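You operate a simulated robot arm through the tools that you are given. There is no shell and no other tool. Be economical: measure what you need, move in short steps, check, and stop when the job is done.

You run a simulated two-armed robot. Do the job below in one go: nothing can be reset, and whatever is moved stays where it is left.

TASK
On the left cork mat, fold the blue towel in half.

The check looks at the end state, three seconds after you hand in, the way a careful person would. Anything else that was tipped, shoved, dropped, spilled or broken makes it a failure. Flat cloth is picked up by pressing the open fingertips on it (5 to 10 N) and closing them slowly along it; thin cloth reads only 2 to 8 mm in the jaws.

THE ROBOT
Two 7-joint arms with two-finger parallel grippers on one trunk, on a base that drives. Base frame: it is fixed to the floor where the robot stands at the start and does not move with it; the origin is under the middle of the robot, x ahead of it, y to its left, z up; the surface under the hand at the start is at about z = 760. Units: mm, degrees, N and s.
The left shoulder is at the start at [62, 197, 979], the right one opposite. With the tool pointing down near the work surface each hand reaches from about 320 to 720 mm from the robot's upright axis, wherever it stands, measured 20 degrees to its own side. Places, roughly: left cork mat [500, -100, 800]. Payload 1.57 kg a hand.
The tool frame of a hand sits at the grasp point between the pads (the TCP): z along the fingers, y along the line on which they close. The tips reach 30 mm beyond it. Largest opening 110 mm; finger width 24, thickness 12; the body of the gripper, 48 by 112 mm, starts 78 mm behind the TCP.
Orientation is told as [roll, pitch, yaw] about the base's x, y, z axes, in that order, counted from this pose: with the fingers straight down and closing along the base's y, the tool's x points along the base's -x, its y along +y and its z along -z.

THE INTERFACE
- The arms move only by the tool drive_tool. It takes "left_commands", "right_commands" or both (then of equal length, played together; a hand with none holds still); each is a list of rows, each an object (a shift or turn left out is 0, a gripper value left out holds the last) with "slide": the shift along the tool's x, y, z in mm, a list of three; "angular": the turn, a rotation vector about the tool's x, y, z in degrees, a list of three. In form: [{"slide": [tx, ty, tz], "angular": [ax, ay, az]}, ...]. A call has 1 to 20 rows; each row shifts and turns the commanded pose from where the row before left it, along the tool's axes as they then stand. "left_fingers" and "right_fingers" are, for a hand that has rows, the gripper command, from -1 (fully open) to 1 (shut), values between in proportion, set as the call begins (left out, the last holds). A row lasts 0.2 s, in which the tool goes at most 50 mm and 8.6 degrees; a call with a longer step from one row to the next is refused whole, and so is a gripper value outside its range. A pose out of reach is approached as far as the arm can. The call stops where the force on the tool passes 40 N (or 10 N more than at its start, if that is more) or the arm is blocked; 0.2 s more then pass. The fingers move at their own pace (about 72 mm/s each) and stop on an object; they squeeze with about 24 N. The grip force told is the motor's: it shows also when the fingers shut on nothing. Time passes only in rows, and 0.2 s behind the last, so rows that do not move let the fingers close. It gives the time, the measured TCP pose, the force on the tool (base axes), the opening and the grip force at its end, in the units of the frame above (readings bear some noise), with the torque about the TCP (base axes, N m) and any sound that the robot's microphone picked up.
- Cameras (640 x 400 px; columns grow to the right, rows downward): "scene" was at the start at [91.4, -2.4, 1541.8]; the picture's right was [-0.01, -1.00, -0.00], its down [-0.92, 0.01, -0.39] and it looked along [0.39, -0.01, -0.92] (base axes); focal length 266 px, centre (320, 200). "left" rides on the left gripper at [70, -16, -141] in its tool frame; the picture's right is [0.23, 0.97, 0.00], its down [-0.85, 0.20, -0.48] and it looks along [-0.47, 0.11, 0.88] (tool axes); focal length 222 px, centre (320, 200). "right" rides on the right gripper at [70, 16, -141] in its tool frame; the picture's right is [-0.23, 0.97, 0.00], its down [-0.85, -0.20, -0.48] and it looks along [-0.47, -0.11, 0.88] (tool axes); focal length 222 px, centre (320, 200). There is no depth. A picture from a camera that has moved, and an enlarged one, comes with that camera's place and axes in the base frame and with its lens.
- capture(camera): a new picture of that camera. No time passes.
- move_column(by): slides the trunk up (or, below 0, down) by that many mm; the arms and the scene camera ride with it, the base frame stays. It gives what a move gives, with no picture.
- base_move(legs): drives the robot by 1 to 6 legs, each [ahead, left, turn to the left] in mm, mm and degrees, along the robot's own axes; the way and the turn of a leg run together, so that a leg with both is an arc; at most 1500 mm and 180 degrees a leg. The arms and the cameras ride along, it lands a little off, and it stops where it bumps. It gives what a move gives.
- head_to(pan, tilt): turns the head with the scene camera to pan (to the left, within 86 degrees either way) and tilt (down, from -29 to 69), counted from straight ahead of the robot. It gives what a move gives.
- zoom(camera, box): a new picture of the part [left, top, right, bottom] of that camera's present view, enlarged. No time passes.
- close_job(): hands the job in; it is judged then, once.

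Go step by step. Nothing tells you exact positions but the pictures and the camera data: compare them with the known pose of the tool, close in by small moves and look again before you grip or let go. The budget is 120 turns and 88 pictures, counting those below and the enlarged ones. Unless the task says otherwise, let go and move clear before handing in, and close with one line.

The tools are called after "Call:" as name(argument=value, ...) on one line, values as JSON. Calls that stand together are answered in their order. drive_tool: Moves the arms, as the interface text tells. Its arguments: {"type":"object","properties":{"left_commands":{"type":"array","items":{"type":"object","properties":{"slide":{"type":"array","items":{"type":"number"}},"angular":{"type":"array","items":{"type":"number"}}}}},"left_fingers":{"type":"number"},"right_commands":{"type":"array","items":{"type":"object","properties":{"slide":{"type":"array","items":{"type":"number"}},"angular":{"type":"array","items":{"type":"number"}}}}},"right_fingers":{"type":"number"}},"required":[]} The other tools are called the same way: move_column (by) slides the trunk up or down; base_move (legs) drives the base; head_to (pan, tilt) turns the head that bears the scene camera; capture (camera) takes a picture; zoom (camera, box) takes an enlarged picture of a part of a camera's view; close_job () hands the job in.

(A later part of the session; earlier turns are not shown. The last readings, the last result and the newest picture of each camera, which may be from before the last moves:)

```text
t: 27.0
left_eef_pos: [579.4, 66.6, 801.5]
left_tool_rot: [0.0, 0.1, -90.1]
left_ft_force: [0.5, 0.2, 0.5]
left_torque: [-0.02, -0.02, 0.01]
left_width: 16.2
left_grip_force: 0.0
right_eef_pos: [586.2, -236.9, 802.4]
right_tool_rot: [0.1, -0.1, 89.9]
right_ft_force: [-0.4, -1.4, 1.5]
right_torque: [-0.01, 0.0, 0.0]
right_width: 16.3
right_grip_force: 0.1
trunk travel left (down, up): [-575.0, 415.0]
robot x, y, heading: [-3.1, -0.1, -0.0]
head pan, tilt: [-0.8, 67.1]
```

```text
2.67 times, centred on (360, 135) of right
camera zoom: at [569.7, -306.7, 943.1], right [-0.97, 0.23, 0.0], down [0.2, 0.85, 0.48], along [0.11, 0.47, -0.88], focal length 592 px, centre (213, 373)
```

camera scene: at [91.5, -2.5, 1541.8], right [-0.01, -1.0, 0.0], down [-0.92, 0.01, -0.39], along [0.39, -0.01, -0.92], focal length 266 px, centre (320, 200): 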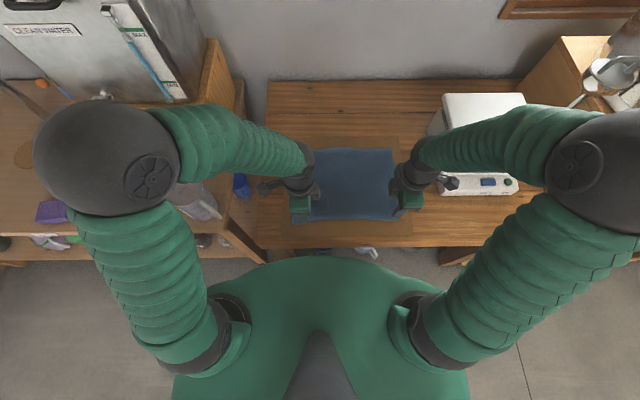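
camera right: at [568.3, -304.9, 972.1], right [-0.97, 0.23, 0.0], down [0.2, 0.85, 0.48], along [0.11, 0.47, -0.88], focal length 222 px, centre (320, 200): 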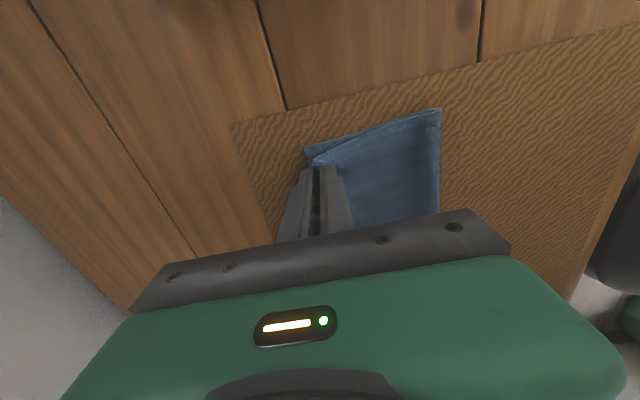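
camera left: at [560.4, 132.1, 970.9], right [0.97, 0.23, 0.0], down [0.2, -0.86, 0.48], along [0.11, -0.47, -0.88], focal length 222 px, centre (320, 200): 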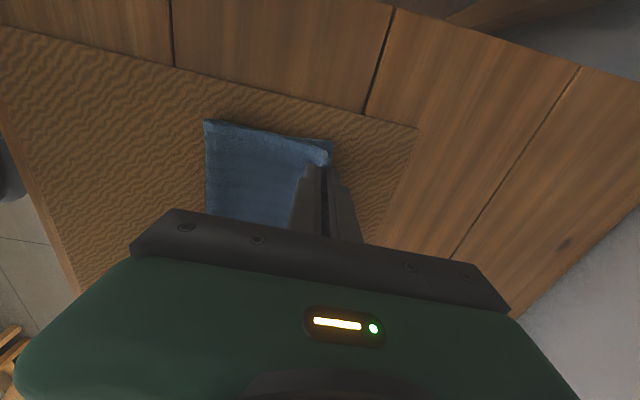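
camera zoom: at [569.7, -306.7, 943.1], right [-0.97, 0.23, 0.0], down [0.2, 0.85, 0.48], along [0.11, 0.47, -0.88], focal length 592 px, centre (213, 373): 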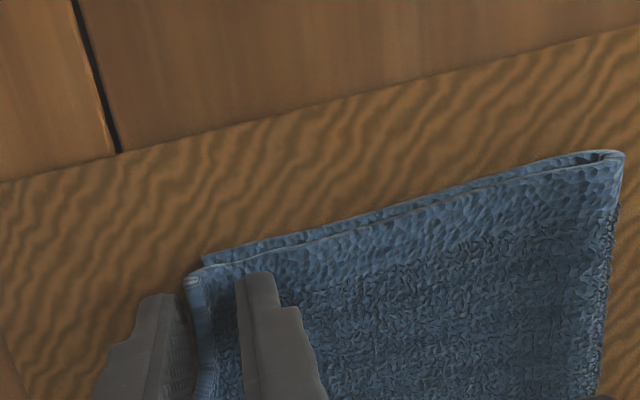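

The edge is released and leaning outward. I'll rise a little, open more, then lift clear straight up.

Call:
drive_tool(left_commands=[{"slide": [0, 0, -3]}, {}, {}, {"slide": [0, 0, -6]}, {"slide": [0, 0, -10]}, {"slide": [0, 0, -20]}, {"slide": [0, 0, -30]}, {}], right_commands=[{"slide": [0, 0, -3]}, {}, {}, {"slide": [0, 0, -6]}, {"slide": [0, 0, -10]}, {"slide": [0, 0, -20]}, {"slide": [0, 0, -30]}, {}], left_fingers=0.5, right_fingers=0.5)

Call:
capture(camera="left")

Call:
capture(camera="right")

Call:
zoom(camera="scene", box=[240, 110, 460, 248])

```text
t: 28.8
left_eef_pos: [578.7, 65.8, 870.7]
left_tool_rot: [-0.1, 0.0, -90.0]
left_ft_force: [0.9, 0.1, 0.6]
left_torque: [-0.01, 0.0, -0.03]
left_width: 27.3
left_grip_force: 0.0
right_eef_pos: [587.8, -238.4, 869.2]
right_tool_rot: [0.1, -0.1, 90.0]
right_ft_force: [-0.4, 1.4, 0.8]
right_torque: [0.01, 0.01, 0.04]
right_width: 27.5
right_grip_force: 0.1
trunk travel left (down, up): [-575.0, 415.0]
robot x, y, heading: [-1.6, -2.4, -0.2]
head pan, tilt: [-0.8, 67.1]
```

```text
56 pictures are left
camera left: at [564.5, 136.7, 1011.3], right [0.97, 0.23, 0.0], down [0.2, -0.86, 0.48], along [0.11, -0.47, -0.88], focal length 222 px, centre (320, 200)
```

left: 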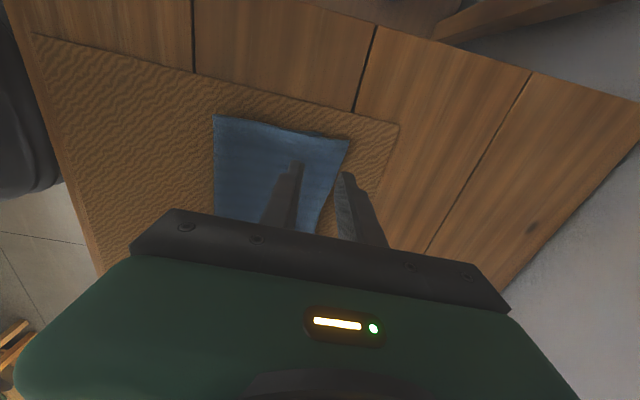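

```text
55 pictures are left
camera right: at [570.8, -307.6, 1010.9], right [-0.97, 0.23, 0.0], down [0.2, 0.85, 0.48], along [0.11, 0.47, -0.88], focal length 222 px, centre (320, 200)
```

right: 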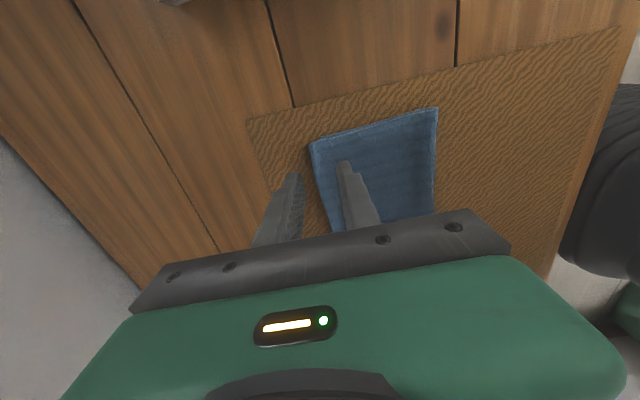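

```text
2.90 times, centred on (350, 179) of scene
camera zoom: at [94.6, -2.6, 1541.5], right [-0.01, -1.0, 0.0], down [-0.92, 0.01, -0.39], along [0.39, -0.01, -0.92], focal length 770 px, centre (233, 261)
```

zoom: 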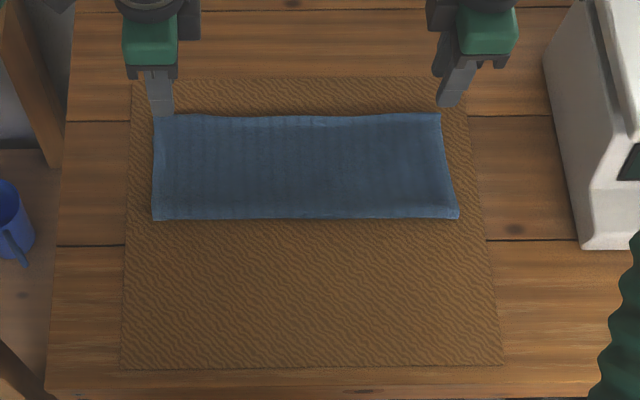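

The towel is neatly folded in half. I'll raise the hands well clear and check the fold closely.

Call:
drive_tool(left_commands=[{"slide": [0, 0, -30]}, {"slide": [0, 0, -40]}, {"slide": [0, 0, -40]}, {}], right_commands=[{"slide": [0, 0, -30]}, {"slide": [0, 0, -40]}, {"slide": [0, 0, -40]}, {}])

Call:
zoom(camera="left", box=[160, 60, 400, 210])

Call:
zoom(camera="right", box=[240, 60, 480, 210])

Call:
capture(camera="scene")

```text
t: 29.8
left_eef_pos: [580.5, 67.3, 978.9]
left_tool_rot: [-0.1, 0.0, -90.0]
left_ft_force: [-0.5, 0.1, 0.0]
left_torque: [-0.02, 0.0, 0.0]
left_width: 27.6
left_grip_force: 0.0
right_eef_pos: [587.4, -237.5, 979.8]
right_tool_rot: [0.1, -0.1, 90.0]
right_ft_force: [0.2, 0.2, 0.5]
right_torque: [-0.05, 0.02, 0.03]
right_width: 27.3
right_grip_force: 0.1
trunk travel left (down, up): [-575.0, 415.0]
robot x, y, heading: [-0.4, -4.2, 0.2]
head pan, tilt: [-0.8, 67.1]
```

```text
2.67 times, centred on (280, 135) of left
camera zoom: at [564.8, 138.1, 1120.5], right [0.97, 0.23, 0.0], down [0.2, -0.86, 0.48], along [0.11, -0.47, -0.88], focal length 592 px, centre (427, 373)
```

zoom: 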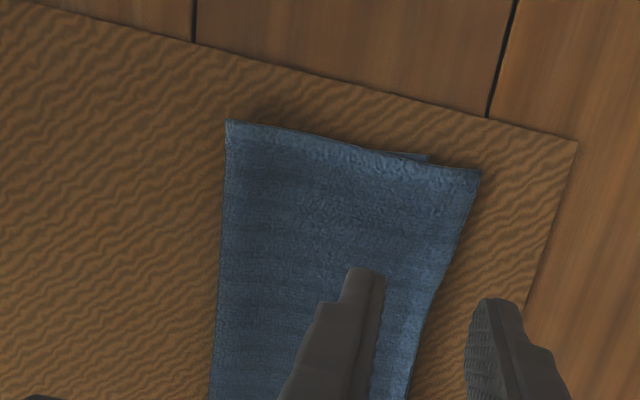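

```text
2.67 times, centred on (360, 135) of right
camera zoom: at [570.8, -307.1, 1121.6], right [-0.97, 0.23, 0.0], down [0.2, 0.85, 0.48], along [0.11, 0.47, -0.88], focal length 592 px, centre (213, 373)
```

zoom: 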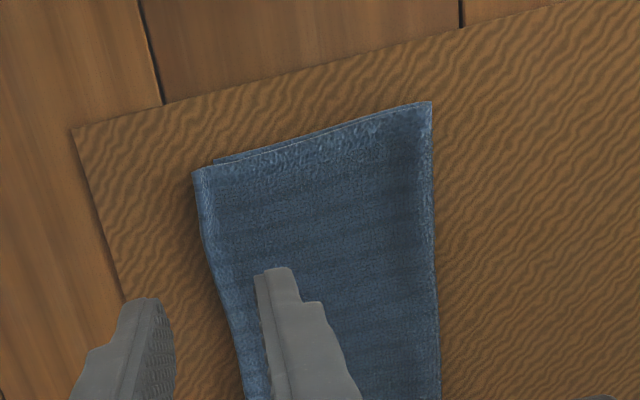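

```text
51 pictures are left
camera scene: at [94.0, -2.5, 1541.6], right [-0.01, -1.0, 0.0], down [-0.92, 0.01, -0.39], along [0.39, -0.01, -0.92], focal length 266 px, centre (320, 200)
```

scene: 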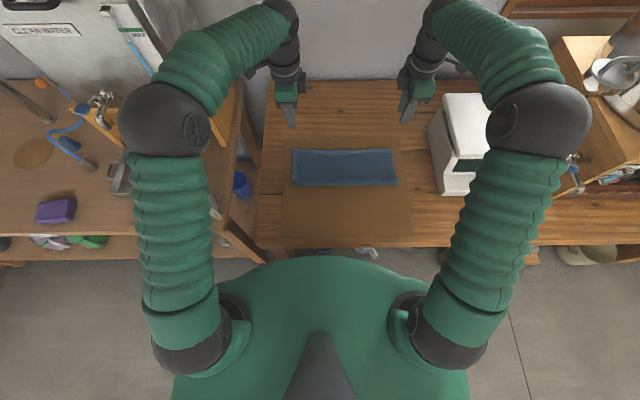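

The fold is good, but the top layer overhangs the lower one by about 30 mm at the left corner and 13 mm at the right. I'll regrip the overhanging left edge and set it back so the edges meet.

Call:
drive_tool(left_commands=[{"slide": [-1, 8, 40], "angular": [3, 0, 0]}, {"slide": [-1, 8, 40]}, {"slide": [-1, 10, 40]}, {"slide": [0, 5, 30]}, {"slide": [0, 0, 10]}, {}], left_fingers=0.63)

Call:
zoom(camera="left", box=[180, 60, 420, 210])

```text
t: 31.2
left_eef_pos: [604.1, 63.8, 819.2]
left_tool_rot: [-2.9, -0.1, -90.0]
left_ft_force: [-0.1, 0.2, -0.1]
left_torque: [0.0, 0.02, -0.01]
left_width: 20.3
left_grip_force: 0.0
right_eef_pos: [587.2, -238.2, 981.1]
right_tool_rot: [0.1, -0.1, 90.1]
right_ft_force: [0.4, 0.0, 0.7]
right_torque: [0.0, -0.01, 0.04]
right_width: 27.4
right_grip_force: 0.0
trunk travel left (down, up): [-575.0, 415.0]
robot x, y, heading: [1.6, 2.5, 0.0]
head pan, tilt: [-0.8, 67.1]
```

```text
2.67 times, centred on (300, 135) of left
camera zoom: at [595.9, 133.8, 961.1], right [0.97, 0.23, -0.05], down [0.22, -0.86, 0.47], along [0.06, -0.47, -0.88], focal length 592 px, centre (373, 373)
```

zoom: 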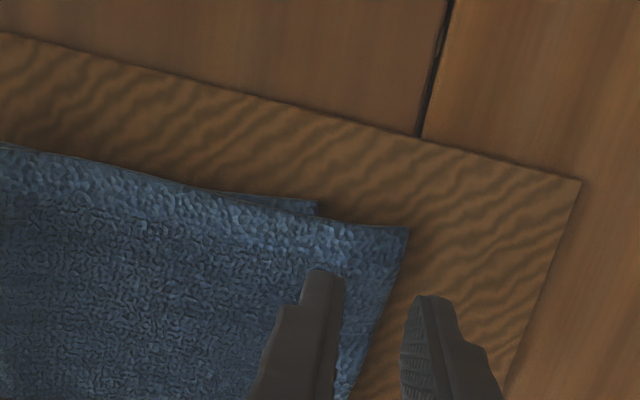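

The fingers straddle the overhanging edge, inner finger over the single layer. Descending.

Call:
drive_tool(left_commands=[{"slide": [0, 0, 10]}, {"slide": [0, 0, 6]}, {"slide": [0, 0, 4]}, {"slide": [0, 0, 2]}, {}])

Call:
drive_tool(left_commands=[{"slide": [0, 0, 1]}, {"slide": [0, 0, 0.7]}, {}])

```text
t: 32.4
left_eef_pos: [601.0, 63.8, 798.4]
left_tool_rot: [-3.0, 0.0, -90.1]
left_ft_force: [0.4, 0.4, 2.1]
left_torque: [0.04, 0.05, -0.02]
left_width: 20.0
left_grip_force: 0.1
right_eef_pos: [587.4, -236.8, 980.8]
right_tool_rot: [0.0, -0.1, 90.0]
right_ft_force: [0.9, -0.1, -0.1]
right_torque: [-0.03, -0.03, 0.01]
right_width: 27.5
right_grip_force: 0.0
trunk travel left (down, up): [-575.0, 415.0]
robot x, y, heading: [1.4, -1.0, 0.2]
head pan, tilt: [-0.8, 67.1]
```

```text
t: 33.2
left_eef_pos: [599.7, 63.2, 797.7]
left_tool_rot: [-2.9, 0.0, -90.0]
left_ft_force: [0.5, 0.9, 10.6]
left_torque: [0.04, 0.22, -0.02]
left_width: 20.2
left_grip_force: 0.1
right_eef_pos: [586.4, -236.0, 981.0]
right_tool_rot: [-0.1, -0.1, 90.0]
right_ft_force: [0.2, -0.4, 0.3]
right_torque: [0.0, 0.01, 0.0]
right_width: 27.3
right_grip_force: 0.1
trunk travel left (down, up): [-575.0, 415.0]
robot x, y, heading: [1.5, -0.4, 0.0]
head pan, tilt: [-0.8, 67.1]
```

Call:
drive_tool(left_commands=[{}, {}], left_fingers=0.75)

Call:
drive_tool(left_commands=[{}, {}], left_fingers=0.88)

Call:
drive_tool(left_commands=[{}, {}, {}], left_fingers=1)

Call:
drive_tool(left_commands=[{"slide": [0, -1, -8]}, {"slide": [0, -2, -10]}, {}])

Call:
zoom(camera="left", box=[180, 60, 420, 210])

```text
t: 33.8
left_eef_pos: [599.9, 63.5, 796.0]
left_tool_rot: [-2.9, 0.0, -90.0]
left_ft_force: [-0.5, 0.7, 12.3]
left_torque: [0.01, 0.22, 0.02]
left_width: 14.5
left_grip_force: 0.7
right_eef_pos: [586.3, -238.4, 981.3]
right_tool_rot: [-0.1, -0.1, 90.0]
right_ft_force: [0.1, -0.1, -0.3]
right_torque: [0.04, 0.0, 0.02]
right_width: 27.4
right_grip_force: 0.1
trunk travel left (down, up): [-575.0, 415.0]
robot x, y, heading: [1.4, -3.4, 0.0]
head pan, tilt: [-0.8, 67.1]
```

```text
t: 34.4
left_eef_pos: [601.0, 63.1, 797.5]
left_tool_rot: [-2.9, -0.1, -90.0]
left_ft_force: [1.1, 0.2, 14.5]
left_torque: [-0.03, 0.15, -0.02]
left_width: 7.2
left_grip_force: 0.2
right_eef_pos: [587.1, -237.6, 979.7]
right_tool_rot: [0.0, -0.1, 90.0]
right_ft_force: [0.5, 0.0, -0.3]
right_torque: [0.0, 0.03, 0.01]
right_width: 27.5
right_grip_force: 0.1
trunk travel left (down, up): [-575.0, 415.0]
robot x, y, heading: [-3.1, -2.2, -0.2]
head pan, tilt: [-0.8, 67.1]
```

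```text
t: 35.2
left_eef_pos: [599.9, 62.7, 796.9]
left_tool_rot: [-2.9, -0.1, -90.0]
left_ft_force: [-4.4, 0.1, 14.5]
left_torque: [-0.06, 0.27, -0.01]
left_width: 2.9
left_grip_force: 24.0
right_eef_pos: [585.7, -238.4, 981.4]
right_tool_rot: [-0.1, -0.1, 90.0]
right_ft_force: [0.1, -0.1, -0.4]
right_torque: [0.03, 0.05, 0.01]
right_width: 27.4
right_grip_force: 0.0
trunk travel left (down, up): [-575.0, 415.0]
robot x, y, heading: [-2.0, 1.5, -0.3]
head pan, tilt: [-0.8, 67.1]
```

```text
t: 36.0
left_eef_pos: [600.4, 64.5, 814.7]
left_tool_rot: [-3.1, -0.1, -90.0]
left_ft_force: [0.3, -0.2, 0.0]
left_torque: [0.0, 0.01, -0.01]
left_width: 2.8
left_grip_force: 24.6
right_eef_pos: [588.0, -237.3, 979.7]
right_tool_rot: [0.0, -0.1, 90.0]
right_ft_force: [0.5, -0.5, -0.8]
right_torque: [-0.01, 0.03, 0.0]
right_width: 27.5
right_grip_force: 0.1
trunk travel left (down, up): [-575.0, 415.0]
robot x, y, heading: [2.2, 0.6, -0.0]
head pan, tilt: [-0.8, 67.1]
```

```text
2.67 times, centred on (300, 135) of left
camera zoom: at [592.4, 133.8, 954.7], right [0.97, 0.23, -0.05], down [0.23, -0.86, 0.47], along [0.06, -0.47, -0.88], focal length 592 px, centre (373, 373)
```

zoom: 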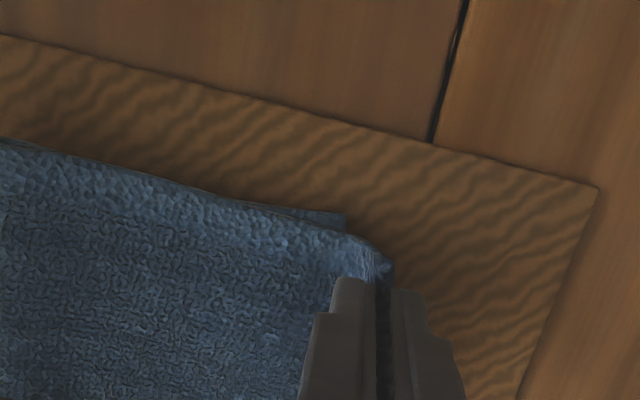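

Only the top layer is held. I'll carry it back about 28 mm, level the tool and lower.

Call:
drive_tool(left_commands=[{"slide": [0, -5, -4], "angular": [-3, 0, 0]}, {"slide": [0, -7, -2]}, {"slide": [0, -8, 0]}, {"slide": [0, -8, 3]}, {"slide": [0, 0, 6]}, {"slide": [0, 0, 6]}, {"slide": [0, 0, 2]}, {}])

Call:
zoom(camera="left", box=[180, 60, 420, 210])

```text
t: 37.8
left_eef_pos: [571.8, 63.4, 804.2]
left_tool_rot: [0.0, 0.1, -90.0]
left_ft_force: [0.7, -1.2, 7.8]
left_torque: [-0.07, 0.01, 0.03]
left_width: 2.9
left_grip_force: 24.0
right_eef_pos: [586.3, -238.5, 981.4]
right_tool_rot: [0.1, -0.1, 90.0]
right_ft_force: [0.3, -0.7, 0.4]
right_torque: [0.0, 0.01, -0.01]
right_width: 27.5
right_grip_force: 0.1
trunk travel left (down, up): [-575.0, 415.0]
robot x, y, heading: [-2.8, -2.0, -0.2]
head pan, tilt: [-0.8, 67.1]
```

```text
2.67 times, centred on (300, 135) of left
camera zoom: at [556.2, 133.2, 945.0], right [0.97, 0.23, 0.0], down [0.2, -0.86, 0.48], along [0.11, -0.47, -0.88], focal length 592 px, centre (373, 373)
```

zoom: 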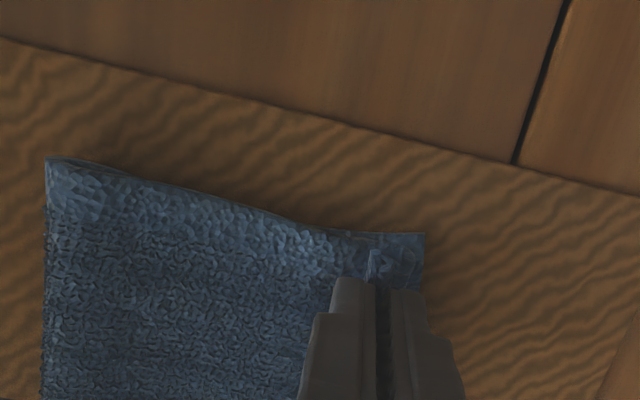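

Now the lower edge shows about 10 mm beyond the grip, which the held flap should cover. Releasing gently and lifting.

Call:
drive_tool(left_commands=[{"slide": [0, 0, -1]}, {}, {}, {}], left_fingers=0.7)

Call:
drive_tool(left_commands=[{"slide": [0, 0, -3]}, {}, {}, {"slide": [0, 0, -6]}, {"slide": [0, 0, -10]}, {"slide": [0, 0, -20]}, {"slide": [0, 0, -40]}, {"slide": [0, 0, -40]}, {"slide": [0, 0, -40]}, {}], left_fingers=0.5)

Call:
zoom(camera="left", box=[160, 60, 400, 210])

Call:
zoom(camera="right", box=[240, 60, 480, 210])

Call:
zoom(camera="scene", box=[240, 110, 460, 248])

```text
t: 38.8
left_eef_pos: [572.8, 63.9, 804.9]
left_tool_rot: [0.1, 0.0, -89.9]
left_ft_force: [-0.3, -0.3, 0.9]
left_torque: [-0.02, -0.01, 0.02]
left_width: 16.4
left_grip_force: 0.1
right_eef_pos: [587.4, -237.1, 979.1]
right_tool_rot: [0.0, -0.1, 90.1]
right_ft_force: [-0.1, -0.5, 0.5]
right_torque: [-0.01, 0.02, 0.01]
right_width: 27.6
right_grip_force: 0.0
trunk travel left (down, up): [-575.0, 415.0]
robot x, y, heading: [0.8, 1.2, -0.2]
head pan, tilt: [-0.8, 67.1]
```

```text
t: 41.0
left_eef_pos: [575.2, 63.3, 962.7]
left_tool_rot: [-0.1, -0.1, -90.0]
left_ft_force: [0.5, 0.3, -0.5]
left_torque: [-0.03, 0.04, 0.0]
left_width: 27.4
left_grip_force: 0.0
right_eef_pos: [587.5, -237.2, 979.0]
right_tool_rot: [0.0, -0.1, 90.1]
right_ft_force: [0.3, -0.8, -0.8]
right_torque: [-0.02, 0.05, -0.01]
right_width: 27.5
right_grip_force: 0.1
trunk travel left (down, up): [-575.0, 415.0]
robot x, y, heading: [1.0, -0.0, 0.0]
head pan, tilt: [-0.8, 67.1]
```

```text
2.67 times, centred on (280, 135) of left
camera zoom: at [559.5, 133.4, 1104.1], right [0.97, 0.23, 0.0], down [0.2, -0.86, 0.48], along [0.11, -0.47, -0.88], focal length 592 px, centre (427, 373)
```

zoom: 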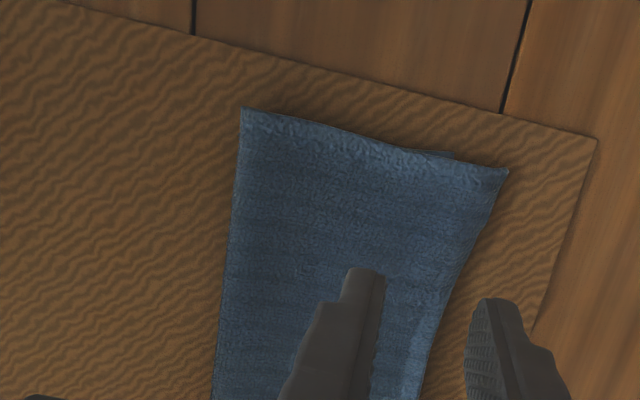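

```text
2.67 times, centred on (360, 135) of right
camera zoom: at [570.7, -307.2, 1121.4], right [-0.97, 0.23, 0.0], down [0.2, 0.85, 0.48], along [0.11, 0.47, -0.88], focal length 592 px, centre (213, 373)
```

zoom: 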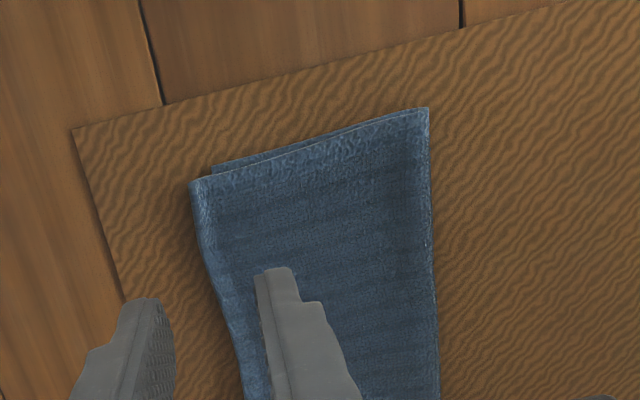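

```text
2.90 times, centred on (350, 179) of scene
camera zoom: at [93.8, -2.6, 1541.6], right [-0.01, -1.0, 0.0], down [-0.92, 0.01, -0.39], along [0.39, -0.01, -0.92], focal length 770 px, centre (233, 261)
```

zoom: 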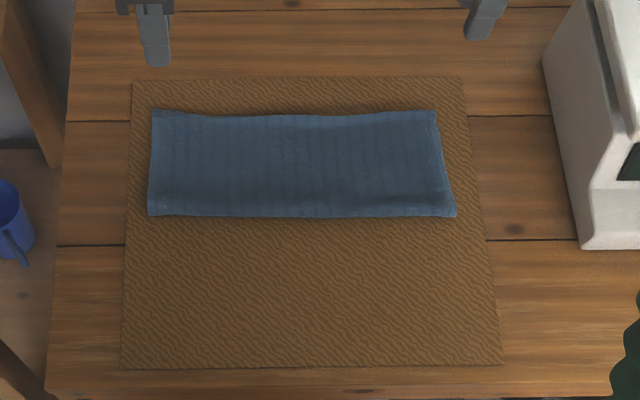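

The top-left corner seems to have sprung out again. A closer look before deciding.

Call:
zoom(camera="left", box=[230, 90, 390, 190])

Call:
zoom(camera="scene", box=[280, 135, 350, 190])

Call:
zoom(camera="scene", box=[345, 135, 415, 190])

```text
4.00 times, centred on (310, 140) of left
camera zoom: at [559.5, 133.4, 1104.1], right [0.97, 0.23, 0.0], down [0.2, -0.86, 0.48], along [0.11, -0.47, -0.88], focal length 888 px, centre (360, 440)
```

zoom: 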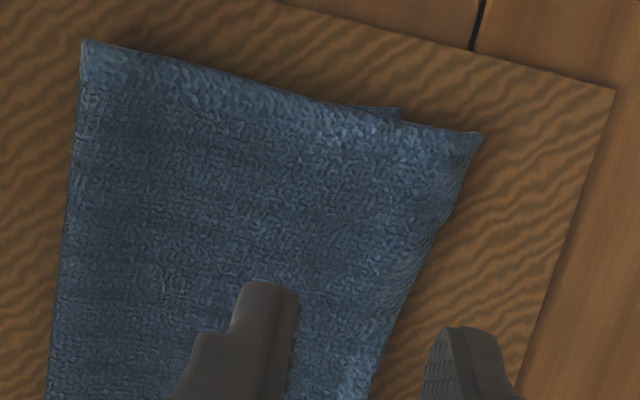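

```text
7.27 times, centred on (315, 162) of scene
camera zoom: at [93.8, -2.6, 1541.6], right [-0.01, -1.0, 0.0], down [-0.92, 0.01, -0.39], along [0.39, -0.01, -0.92], focal length 1932 px, centre (356, 473)
```

zoom: 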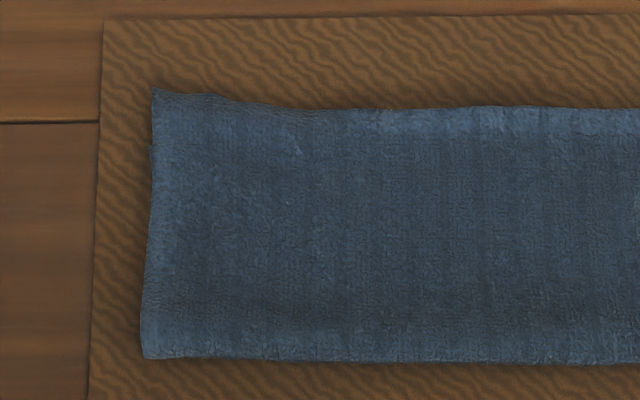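

```text
7.27 times, centred on (380, 162) of scene
camera zoom: at [93.8, -2.6, 1541.6], right [-0.01, -1.0, 0.0], down [-0.92, 0.01, -0.39], along [0.39, -0.01, -0.92], focal length 1932 px, centre (-116, 473)
```

zoom: 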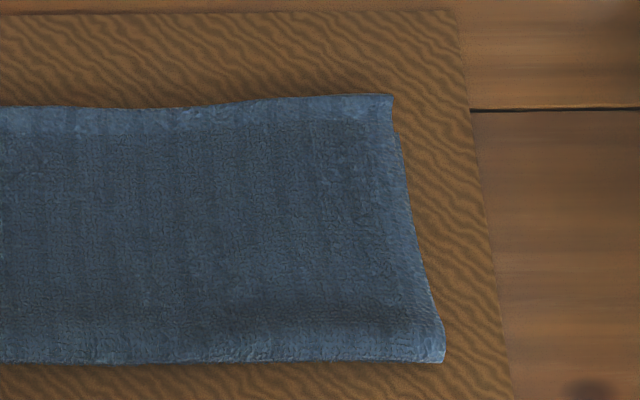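

The left corner still overhangs about 30 mm, because the fold line there lies slightly too far forward and the cloth springs back to it. I'll press closed fingertips lightly on the top layer near the fold and slide it back toward the robot, rolling the fold line along.

Call:
drive_tool(left_commands=[{"slide": [-4, -14, 30]}, {"slide": [-4, -14, 30]}, {"slide": [-4, -14, 30]}, {"slide": [-3, -13, 30]}, {"slide": [-3, -13, 28]}, {}], right_commands=[{"slide": [-6, 16, 33]}, {"slide": [-6, 16, 33]}, {"slide": [-6, 16, 33]}, {"slide": [-7, 16, 33]}, {"slide": [-7, 16, 32]}, {}], left_fingers=1, right_fingers=1)

Call:
drive_tool(left_commands=[{"slide": [0, 0, 4]}, {"slide": [0, 0, 3]}, {"slide": [0, 0, 2]}, {"slide": [0, 0, 2]}, {}], right_commands=[{"slide": [0, 0, 4]}, {"slide": [0, 0, 3]}, {"slide": [0, 0, 2]}, {"slide": [0, 0, 2]}, {}])

Call:
zoom(camera="scene", box=[240, 110, 460, 248])

```text
t: 42.4
left_eef_pos: [502.9, 45.0, 814.8]
left_tool_rot: [0.0, 0.0, -90.1]
left_ft_force: [-0.3, 1.6, -0.1]
left_torque: [0.02, -0.03, -0.01]
left_width: 0.2
left_grip_force: 21.6
right_eef_pos: [506.3, -204.3, 816.4]
right_tool_rot: [0.0, 0.0, 90.0]
right_ft_force: [0.1, -0.9, -0.5]
right_torque: [-0.04, 0.0, 0.02]
right_width: 0.0
right_grip_force: 21.1
trunk travel left (down, up): [-575.0, 415.0]
robot x, y, heading: [-2.1, -2.3, 0.1]
head pan, tilt: [-0.8, 67.1]
```

```text
t: 43.6
left_eef_pos: [503.9, 45.7, 803.7]
left_tool_rot: [0.0, 0.1, -90.0]
left_ft_force: [-0.2, 0.2, -0.3]
left_torque: [-0.02, 0.0, -0.03]
left_width: 0.3
left_grip_force: 20.7
right_eef_pos: [507.3, -204.6, 805.7]
right_tool_rot: [0.1, 0.0, 90.0]
right_ft_force: [-0.6, 0.2, 0.7]
right_torque: [-0.02, 0.05, 0.0]
right_width: 0.1
right_grip_force: 21.3
trunk travel left (down, up): [-575.0, 415.0]
robot x, y, heading: [-1.0, -0.8, -0.0]
head pan, tilt: [-0.8, 67.1]
```

```text
2.90 times, centred on (350, 179) of scene
camera zoom: at [92.9, -2.5, 1541.7], right [-0.01, -1.0, 0.0], down [-0.92, 0.01, -0.39], along [0.39, -0.01, -0.92], focal length 770 px, centre (233, 261)
```

zoom: 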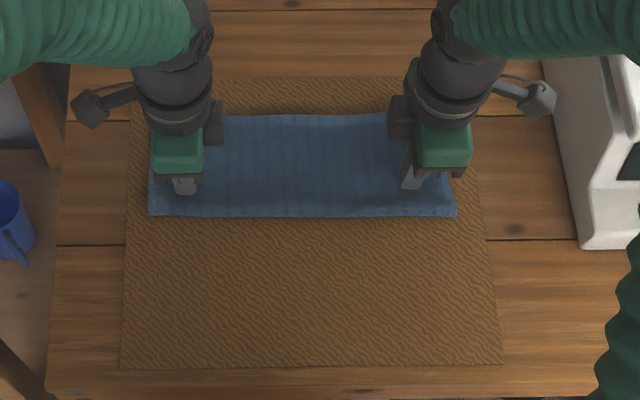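

Call:
drive_tool(left_commands=[{"slide": [0, 0, 2]}, {"slide": [0, 0, 1.5]}, {}], right_commands=[{"slide": [0, 0, 2]}, {"slide": [0, 0, 2]}, {"slide": [0, 0, 1]}])

```text
t: 44.4
left_eef_pos: [503.9, 44.8, 801.1]
left_tool_rot: [0.0, 0.0, -89.9]
left_ft_force: [-0.2, 0.0, 0.9]
left_torque: [-0.03, 0.0, 0.01]
left_width: 0.1
left_grip_force: 21.6
right_eef_pos: [507.1, -206.2, 800.4]
right_tool_rot: [0.0, -0.1, 90.0]
right_ft_force: [1.5, -1.2, 2.5]
right_torque: [-0.04, -0.02, 0.01]
right_width: 0.0
right_grip_force: 21.8
trunk travel left (down, up): [-575.0, 415.0]
robot x, y, heading: [0.0, 0.2, -0.0]
head pan, tilt: [-0.8, 67.1]
```

Call:
drive_tool(left_commands=[{"slide": [0, 0, 1]}, {"slide": [0, 0, 0.5]}, {}], right_commands=[{"slide": [0, 0, 0.3]}, {}, {}])

Call:
drive_tool(left_commands=[{"slide": [0, -3, 0]}, {"slide": [0, -3, 0]}, {"slide": [0, -3, 0]}, {"slide": [0, -3, 0]}, {"slide": [0, -3, 0]}, {"slide": [0, -3, 0]}, {}], right_commands=[{"slide": [0, 2, 0]}, {"slide": [0, 2, 0]}, {"slide": [0, 2, 0]}, {"slide": [0, 2, 0]}, {"slide": [0, 2, 0]}, {}, {}])

Call:
zoom(camera="scene", box=[240, 110, 460, 248])

Call:
capture(camera="left")

```text
t: 45.2
left_eef_pos: [504.3, 47.1, 799.2]
left_tool_rot: [0.1, 0.0, -90.1]
left_ft_force: [0.0, 0.0, 4.3]
left_torque: [-0.04, 0.01, 0.0]
left_width: 0.0
left_grip_force: 21.1
right_eef_pos: [505.8, -204.3, 801.2]
right_tool_rot: [0.0, -0.1, 90.0]
right_ft_force: [0.6, -0.4, 1.7]
right_torque: [0.01, -0.06, 0.0]
right_width: 0.0
right_grip_force: 21.7
trunk travel left (down, up): [-575.0, 415.0]
robot x, y, heading: [1.0, -0.0, -0.0]
head pan, tilt: [-0.8, 67.1]
```

```text
t: 46.8
left_eef_pos: [486.0, 45.3, 799.8]
left_tool_rot: [0.0, 0.0, -90.0]
left_ft_force: [1.5, 0.3, 4.6]
left_torque: [0.01, -0.06, -0.01]
left_width: 0.0
left_grip_force: 21.1
right_eef_pos: [496.2, -206.1, 800.9]
right_tool_rot: [0.1, -0.1, 90.0]
right_ft_force: [0.7, 0.6, 2.5]
right_torque: [0.0, -0.02, 0.0]
right_width: 0.1
right_grip_force: 21.0
trunk travel left (down, up): [-575.0, 415.0]
robot x, y, heading: [-0.2, -0.8, -0.2]
head pan, tilt: [-0.8, 67.1]
```

```text
2.90 times, centred on (350, 179) of scene
camera zoom: at [92.2, -2.4, 1541.8], right [-0.01, -1.0, 0.0], down [-0.92, 0.01, -0.39], along [0.39, -0.01, -0.92], focal length 770 px, centre (233, 261)
```

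zoom: 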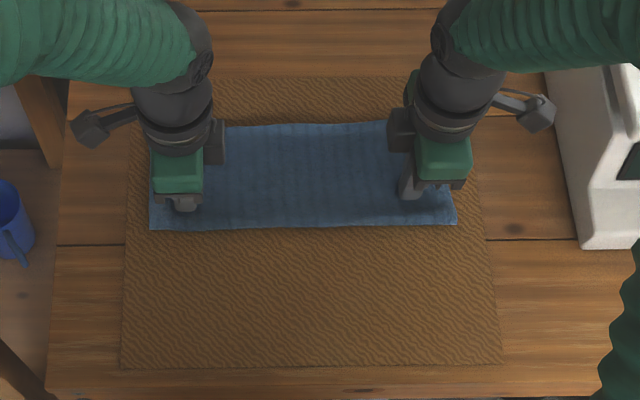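

```text
39 pictures are left
camera left: at [470.4, 115.9, 940.5], right [0.97, 0.23, 0.0], down [0.2, -0.86, 0.48], along [0.11, -0.47, -0.88], focal length 222 px, centre (320, 200)
```

left: 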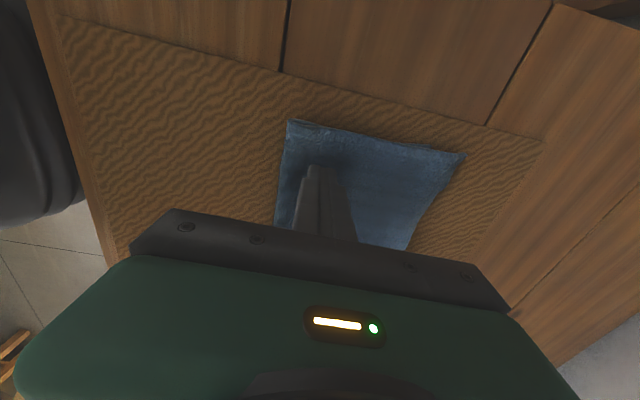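

The fold and the top edge both moved back. Lifting to see whether the lower layer stayed put.

Call:
drive_tool(left_commands=[{"slide": [0, 0, -10]}, {"slide": [0, 15, -40]}, {"slide": [0, 40, -25]}, {"slide": [0, 40, -25]}, {"slide": [0, 0, -40]}, {}], right_commands=[{"slide": [0, 0, -10]}, {"slide": [0, -15, -40]}, {"slide": [0, -40, -25]}, {"slide": [0, -40, -25]}, {"slide": [0, 0, -40]}, {}])

Call:
zoom(camera="left", box=[160, 60, 400, 210])

Call:
zoom(camera="right", box=[240, 60, 480, 210])

Call:
zoom(camera="scene", box=[240, 110, 460, 248])

```text
t: 48.2
left_eef_pos: [582.8, 46.5, 938.6]
left_tool_rot: [-0.2, 0.0, -90.0]
left_ft_force: [0.1, 0.0, -0.9]
left_torque: [0.01, 0.05, 0.01]
left_width: 0.0
left_grip_force: 21.9
right_eef_pos: [591.6, -202.9, 939.6]
right_tool_rot: [0.2, -0.1, 90.0]
right_ft_force: [0.3, -0.6, -0.4]
right_torque: [0.0, 0.02, 0.01]
right_width: 0.1
right_grip_force: 21.2
trunk travel left (down, up): [-575.0, 415.0]
robot x, y, heading: [-2.5, 4.6, 0.1]
head pan, tilt: [-0.8, 67.1]
```

```text
2.67 times, centred on (280, 135) of left
camera zoom: at [567.2, 116.5, 1080.2], right [0.97, 0.23, 0.0], down [0.2, -0.86, 0.48], along [0.11, -0.47, -0.88], focal length 592 px, centre (427, 373)
```

zoom: 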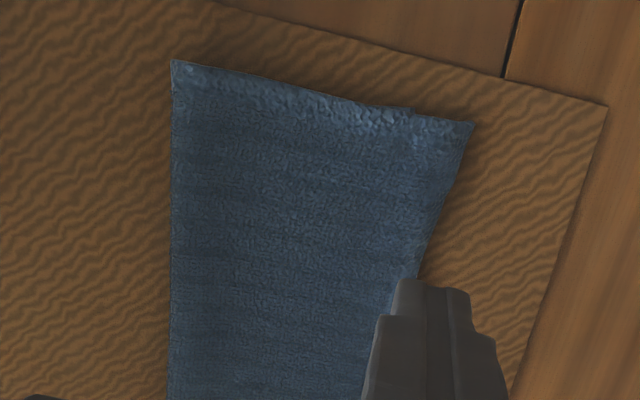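

```text
2.67 times, centred on (360, 135) of right
camera zoom: at [575.6, -273.8, 1081.6], right [-0.97, 0.23, 0.0], down [0.2, 0.85, 0.48], along [0.11, 0.47, -0.88], focal length 592 px, centre (213, 373)
```

zoom: 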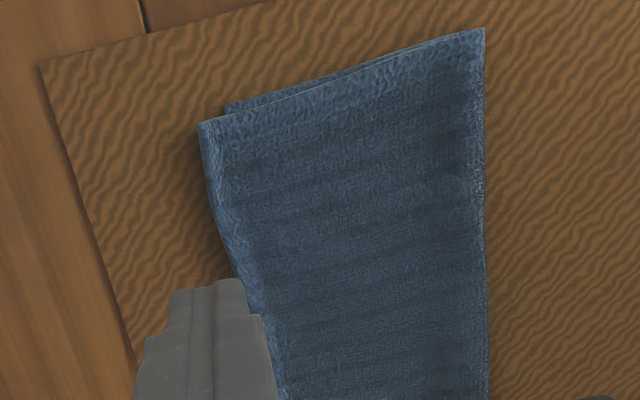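

```text
2.90 times, centred on (350, 179) of scene
camera zoom: at [95.0, -2.1, 1541.5], right [-0.01, -1.0, 0.0], down [-0.92, 0.01, -0.38], along [0.38, -0.01, -0.92], focal length 770 px, centre (233, 261)
```

zoom: 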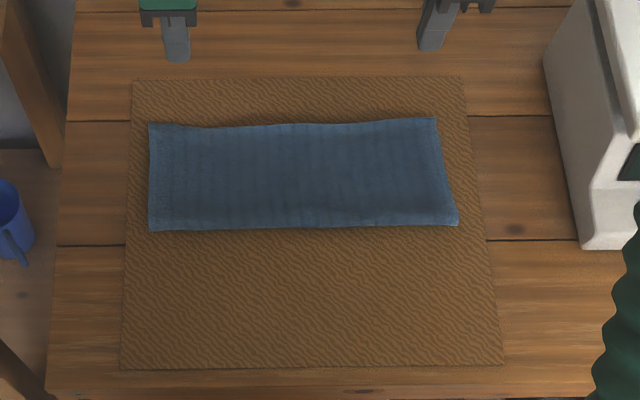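

Both layers slid together, so the overhang is unchanged: about 30 mm left, 14 mm right. I'll regrip the left top edge, peel it up and back so the slack rolls the fold line toward the robot, then lay it forward again.

Call:
drive_tool(left_commands=[{"slide": [5, 5, 30], "angular": [3, 0, 0]}, {"slide": [5, 5, 30]}, {"slide": [5, 5, 30]}, {"slide": [3, 3, 30]}, {}], right_commands=[{"slide": [0, 0, -20]}, {}, {}, {}, {}], left_fingers=0.63)

Call:
zoom(camera="left", box=[180, 60, 420, 210])

```text
t: 49.4
left_eef_pos: [594.8, 62.2, 818.2]
left_tool_rot: [-3.0, 0.1, -89.9]
left_ft_force: [0.8, 0.1, -0.4]
left_torque: [0.0, -0.01, 0.03]
left_width: 20.2
left_grip_force: 0.1
right_eef_pos: [592.2, -204.0, 961.0]
right_tool_rot: [0.0, -0.1, 90.1]
right_ft_force: [-0.1, 0.0, 0.9]
right_torque: [0.01, -0.04, 0.0]
right_width: 0.0
right_grip_force: 21.3
trunk travel left (down, up): [-575.0, 415.0]
robot x, y, heading: [-0.3, 0.3, 0.2]
head pan, tilt: [-0.8, 67.1]
```

```text
2.67 times, centred on (300, 135) of left
camera zoom: at [586.4, 132.8, 959.7], right [0.97, 0.23, -0.05], down [0.22, -0.86, 0.47], along [0.06, -0.47, -0.88], focal length 592 px, centre (373, 373)
```

zoom: 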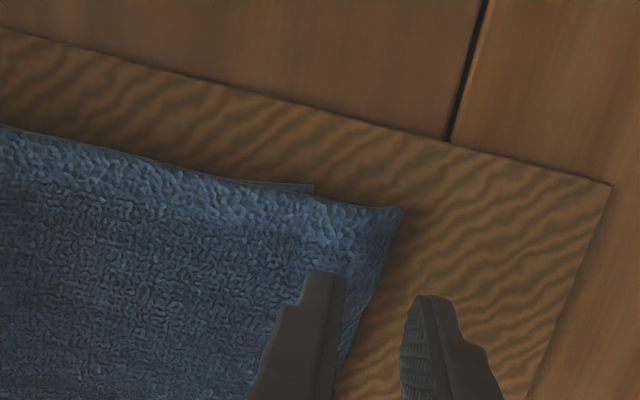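

Call:
drive_tool(left_commands=[{"slide": [0, -3, 10]}, {"slide": [0, 0, 6]}, {"slide": [0, 0, 4]}, {"slide": [0, 0, 2]}, {"slide": [0, 0, 1]}, {}])

```text
t: 50.8
left_eef_pos: [589.5, 65.2, 796.5]
left_tool_rot: [-3.0, 0.0, -90.0]
left_ft_force: [-0.1, -1.1, 6.5]
left_torque: [-0.09, 0.15, 0.02]
left_width: 21.2
left_grip_force: 0.1
right_eef_pos: [591.8, -203.7, 962.0]
right_tool_rot: [0.1, -0.1, 90.0]
right_ft_force: [-0.2, -0.1, -0.7]
right_torque: [0.03, -0.01, -0.03]
right_width: 0.0
right_grip_force: 21.1
trunk travel left (down, up): [-575.0, 415.0]
robot x, y, heading: [3.5, 1.0, 0.2]
head pan, tilt: [-0.8, 67.1]
```

Call:
drive_tool(left_commands=[{}, {}], left_fingers=0.75)

Call:
drive_tool(left_commands=[{}, {}], left_fingers=0.88)

Call:
drive_tool(left_commands=[{}, {}, {}], left_fingers=1)

Call:
drive_tool(left_commands=[{"slide": [0, -1, -8]}, {"slide": [0, -3, -12]}, {"slide": [0, -8, -15]}, {}])

Call:
capture(camera="left")

```text
t: 51.4
left_eef_pos: [589.3, 64.7, 797.5]
left_tool_rot: [-2.9, 0.0, -90.0]
left_ft_force: [0.4, -1.2, 8.7]
left_torque: [-0.04, 0.15, 0.0]
left_width: 13.9
left_grip_force: 0.8
right_eef_pos: [591.3, -203.8, 961.2]
right_tool_rot: [0.1, 0.0, 90.1]
right_ft_force: [-0.6, 0.0, 0.8]
right_torque: [-0.01, 0.0, 0.02]
right_width: 0.2
right_grip_force: 21.2
trunk travel left (down, up): [-575.0, 415.0]
robot x, y, heading: [0.6, -1.9, -0.0]
head pan, tilt: [-0.8, 67.1]
```

```text
t: 52.0
left_eef_pos: [590.7, 64.3, 796.1]
left_tool_rot: [-3.0, 0.1, -90.0]
left_ft_force: [-1.8, -0.4, 9.2]
left_torque: [-0.02, 0.14, -0.02]
left_width: 7.5
left_grip_force: 3.6
right_eef_pos: [590.7, -204.8, 961.5]
right_tool_rot: [0.0, 0.0, 90.0]
right_ft_force: [0.1, 0.7, 0.7]
right_torque: [0.02, 0.03, 0.0]
right_width: 0.0
right_grip_force: 21.5
trunk travel left (down, up): [-575.0, 415.0]
robot x, y, heading: [1.4, 0.5, 0.1]
head pan, tilt: [-0.8, 67.1]
```

```text
t: 52.8
left_eef_pos: [589.2, 64.9, 797.2]
left_tool_rot: [-2.9, 0.0, -90.0]
left_ft_force: [-2.3, 1.0, 10.8]
left_torque: [-0.05, 0.14, -0.01]
left_width: 3.5
left_grip_force: 24.6
right_eef_pos: [590.4, -204.4, 961.2]
right_tool_rot: [-0.2, -0.1, 90.0]
right_ft_force: [0.1, -0.2, 0.3]
right_torque: [0.02, 0.0, -0.02]
right_width: 0.1
right_grip_force: 20.8
trunk travel left (down, up): [-575.0, 415.0]
robot x, y, heading: [-0.6, 0.5, -0.0]
head pan, tilt: [-0.8, 67.1]
```

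```text
t: 53.8
left_eef_pos: [579.0, 62.7, 831.2]
left_tool_rot: [-3.1, 0.0, -90.1]
left_ft_force: [0.3, -0.4, -0.5]
left_torque: [-0.04, 0.0, -0.01]
left_width: 2.3
left_grip_force: 24.0
right_eef_pos: [591.2, -203.7, 961.8]
right_tool_rot: [0.1, -0.1, 90.0]
right_ft_force: [0.3, 0.7, -0.3]
right_torque: [-0.03, -0.01, 0.04]
right_width: 0.2
right_grip_force: 21.3
trunk travel left (down, up): [-575.0, 415.0]
robot x, y, heading: [0.7, -2.2, -0.1]
head pan, tilt: [-0.8, 67.1]
```

```text
34 pictures are left
camera left: at [572.5, 134.0, 972.5], right [0.97, 0.23, -0.05], down [0.23, -0.86, 0.47], along [0.06, -0.47, -0.88], focal length 222 px, centre (320, 200)
```

left: 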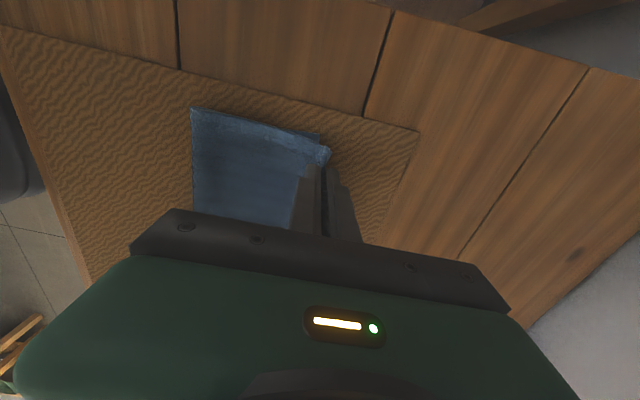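

Held again. Peeling up and back so the slack falls over the fold toward the robot.

Call:
drive_tool(left_commands=[{"slide": [0, -8, -15], "angular": [-3, 0, 0]}, {"slide": [0, -12, -15]}, {"slide": [0, -15, -5]}, {"slide": [0, -15, 0]}, {"slide": [0, -15, 5]}, {"slide": [0, -10, 10]}, {}, {}])

Call:
capture(camera="left")

Call:
zoom(camera="scene", box=[240, 110, 460, 248])

```text
t: 55.6
left_eef_pos: [504.7, 65.1, 852.1]
left_tool_rot: [-0.1, 0.0, -90.0]
left_ft_force: [-0.8, -0.5, 0.2]
left_torque: [-0.02, 0.0, 0.03]
left_width: 2.3
left_grip_force: 24.3
right_eef_pos: [590.6, -203.4, 960.1]
right_tool_rot: [0.0, -0.1, 90.0]
right_ft_force: [0.0, 0.9, 0.0]
right_torque: [0.01, -0.03, 0.02]
right_width: 0.0
right_grip_force: 21.2
trunk travel left (down, up): [-575.0, 415.0]
robot x, y, heading: [1.6, 2.0, 0.0]
head pan, tilt: [-0.8, 67.1]
```

```text
33 pictures are left
camera left: at [490.4, 134.6, 993.0], right [0.97, 0.23, 0.0], down [0.2, -0.86, 0.48], along [0.11, -0.47, -0.88], focal length 222 px, centre (320, 200)
```

left: 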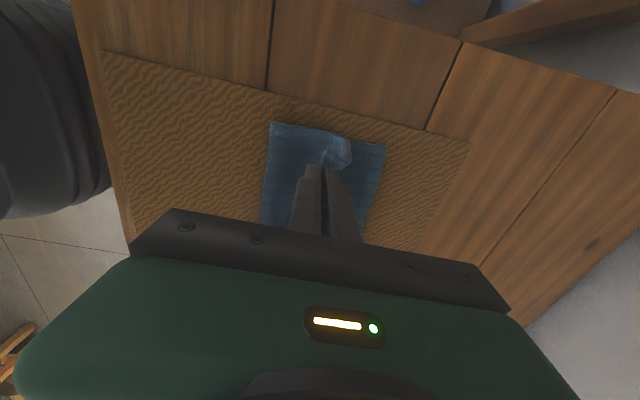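

```text
2.90 times, centred on (350, 179) of scene
camera zoom: at [93.2, -2.4, 1541.7], right [-0.01, -1.0, 0.0], down [-0.92, 0.01, -0.39], along [0.39, -0.01, -0.92], focal length 770 px, centre (233, 261)
```

zoom: 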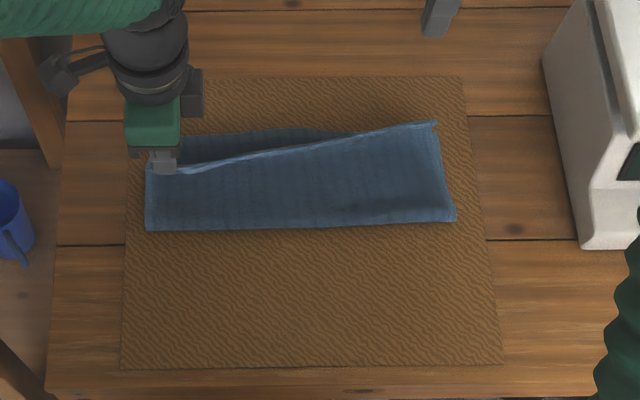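

The peel works but only the left side won't roll the fold by itself. I'll bring the right hand to the right corner of the top layer too, so both sides can be refolded together.

Call:
drive_tool(right_commands=[{"slide": [4, -3, 35], "angular": [-3, 0, 0]}, {"slide": [4, -2, 35]}, {"slide": [4, -2, 35]}, {"slide": [3, -2, 30]}, {}], right_fingers=0.63)

Call:
zoom(camera="right", box=[220, 60, 460, 210])

```text
t: 56.8
left_eef_pos: [505.0, 63.8, 852.5]
left_tool_rot: [-0.1, 0.0, -90.0]
left_ft_force: [0.3, 0.0, 0.2]
left_torque: [0.01, -0.01, 0.0]
left_width: 2.7
left_grip_force: 23.8
right_eef_pos: [593.6, -220.8, 823.1]
right_tool_rot: [2.9, -0.2, 90.0]
right_ft_force: [-0.3, -0.2, 0.0]
right_torque: [0.0, 0.02, -0.01]
right_width: 20.4
right_grip_force: 0.3
trunk travel left (down, up): [-575.0, 415.0]
robot x, y, heading: [-2.3, -2.7, 0.2]
head pan, tilt: [-0.8, 67.1]
```

```text
2.67 times, centred on (340, 135) of right
camera zoom: at [584.2, -290.7, 966.1], right [-0.97, 0.23, 0.05], down [0.22, 0.85, 0.47], along [0.06, 0.47, -0.88], focal length 592 px, centre (267, 373)
```

zoom: 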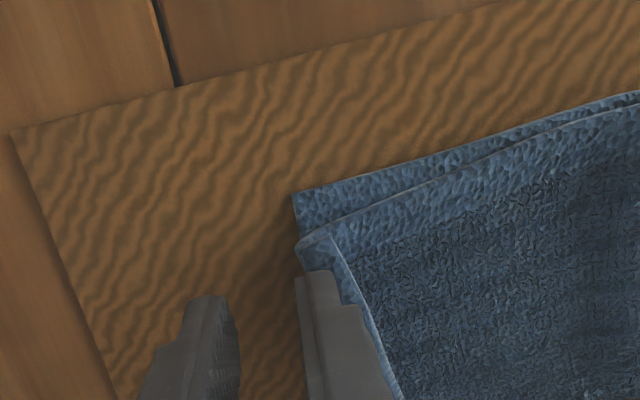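

Pulling the left side shifted the top layer's right corner back level with the lower edge. I'll raise the right hand, draw the left side further back, and see where the right corner of the top layer ends up so I can pick it from above the lower layer.

Call:
drive_tool(left_commands=[{"slide": [0, -15, 0]}, {"slide": [0, -15, 0]}, {"slide": [0, -15, 0]}, {"slide": [0, -15, 0]}, {"slide": [0, -15, 5]}, {}], right_commands=[{"slide": [0, 0, -15]}, {"slide": [0, 0, -15], "angular": [3, 0, 0]}, {}, {}, {}, {}])

Call:
capture(camera="right")

Call:
zoom(camera="scene", box=[240, 110, 460, 248])

```text
t: 58.2
left_eef_pos: [430.3, 62.6, 846.2]
left_tool_rot: [0.1, -0.1, -90.1]
left_ft_force: [0.1, 0.1, -0.3]
left_torque: [-0.04, 0.02, 0.06]
left_width: 2.6
left_grip_force: 24.2
right_eef_pos: [597.6, -220.5, 853.5]
right_tool_rot: [0.1, 0.0, 90.0]
right_ft_force: [0.2, -0.9, -0.3]
right_torque: [-0.02, -0.01, -0.02]
right_width: 20.3
right_grip_force: 0.0
trunk travel left (down, up): [-575.0, 415.0]
robot x, y, heading: [-2.2, -2.0, 0.2]
head pan, tilt: [-0.8, 67.1]
```

```text
30 pictures are left
camera right: at [580.4, -289.7, 995.4], right [-0.97, 0.23, 0.0], down [0.2, 0.85, 0.48], along [0.11, 0.47, -0.88], focal length 222 px, centre (320, 200)
```

right: 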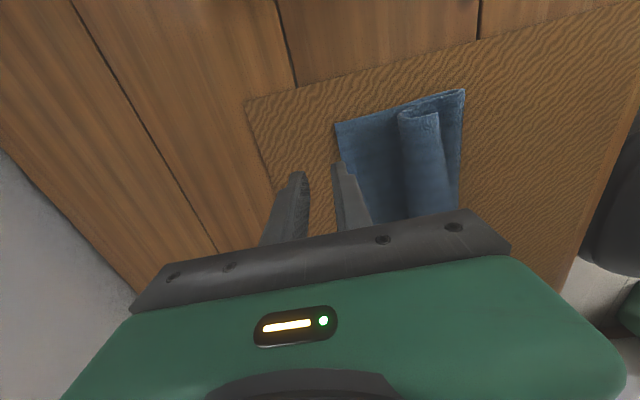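

```text
2.90 times, centred on (350, 179) of scene
camera zoom: at [93.6, -2.5, 1541.6], right [-0.01, -1.0, 0.0], down [-0.92, 0.01, -0.39], along [0.39, -0.01, -0.92], focal length 770 px, centre (233, 261)
```

zoom: 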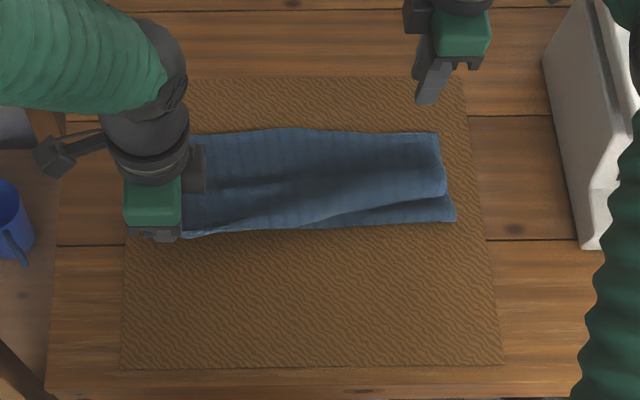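

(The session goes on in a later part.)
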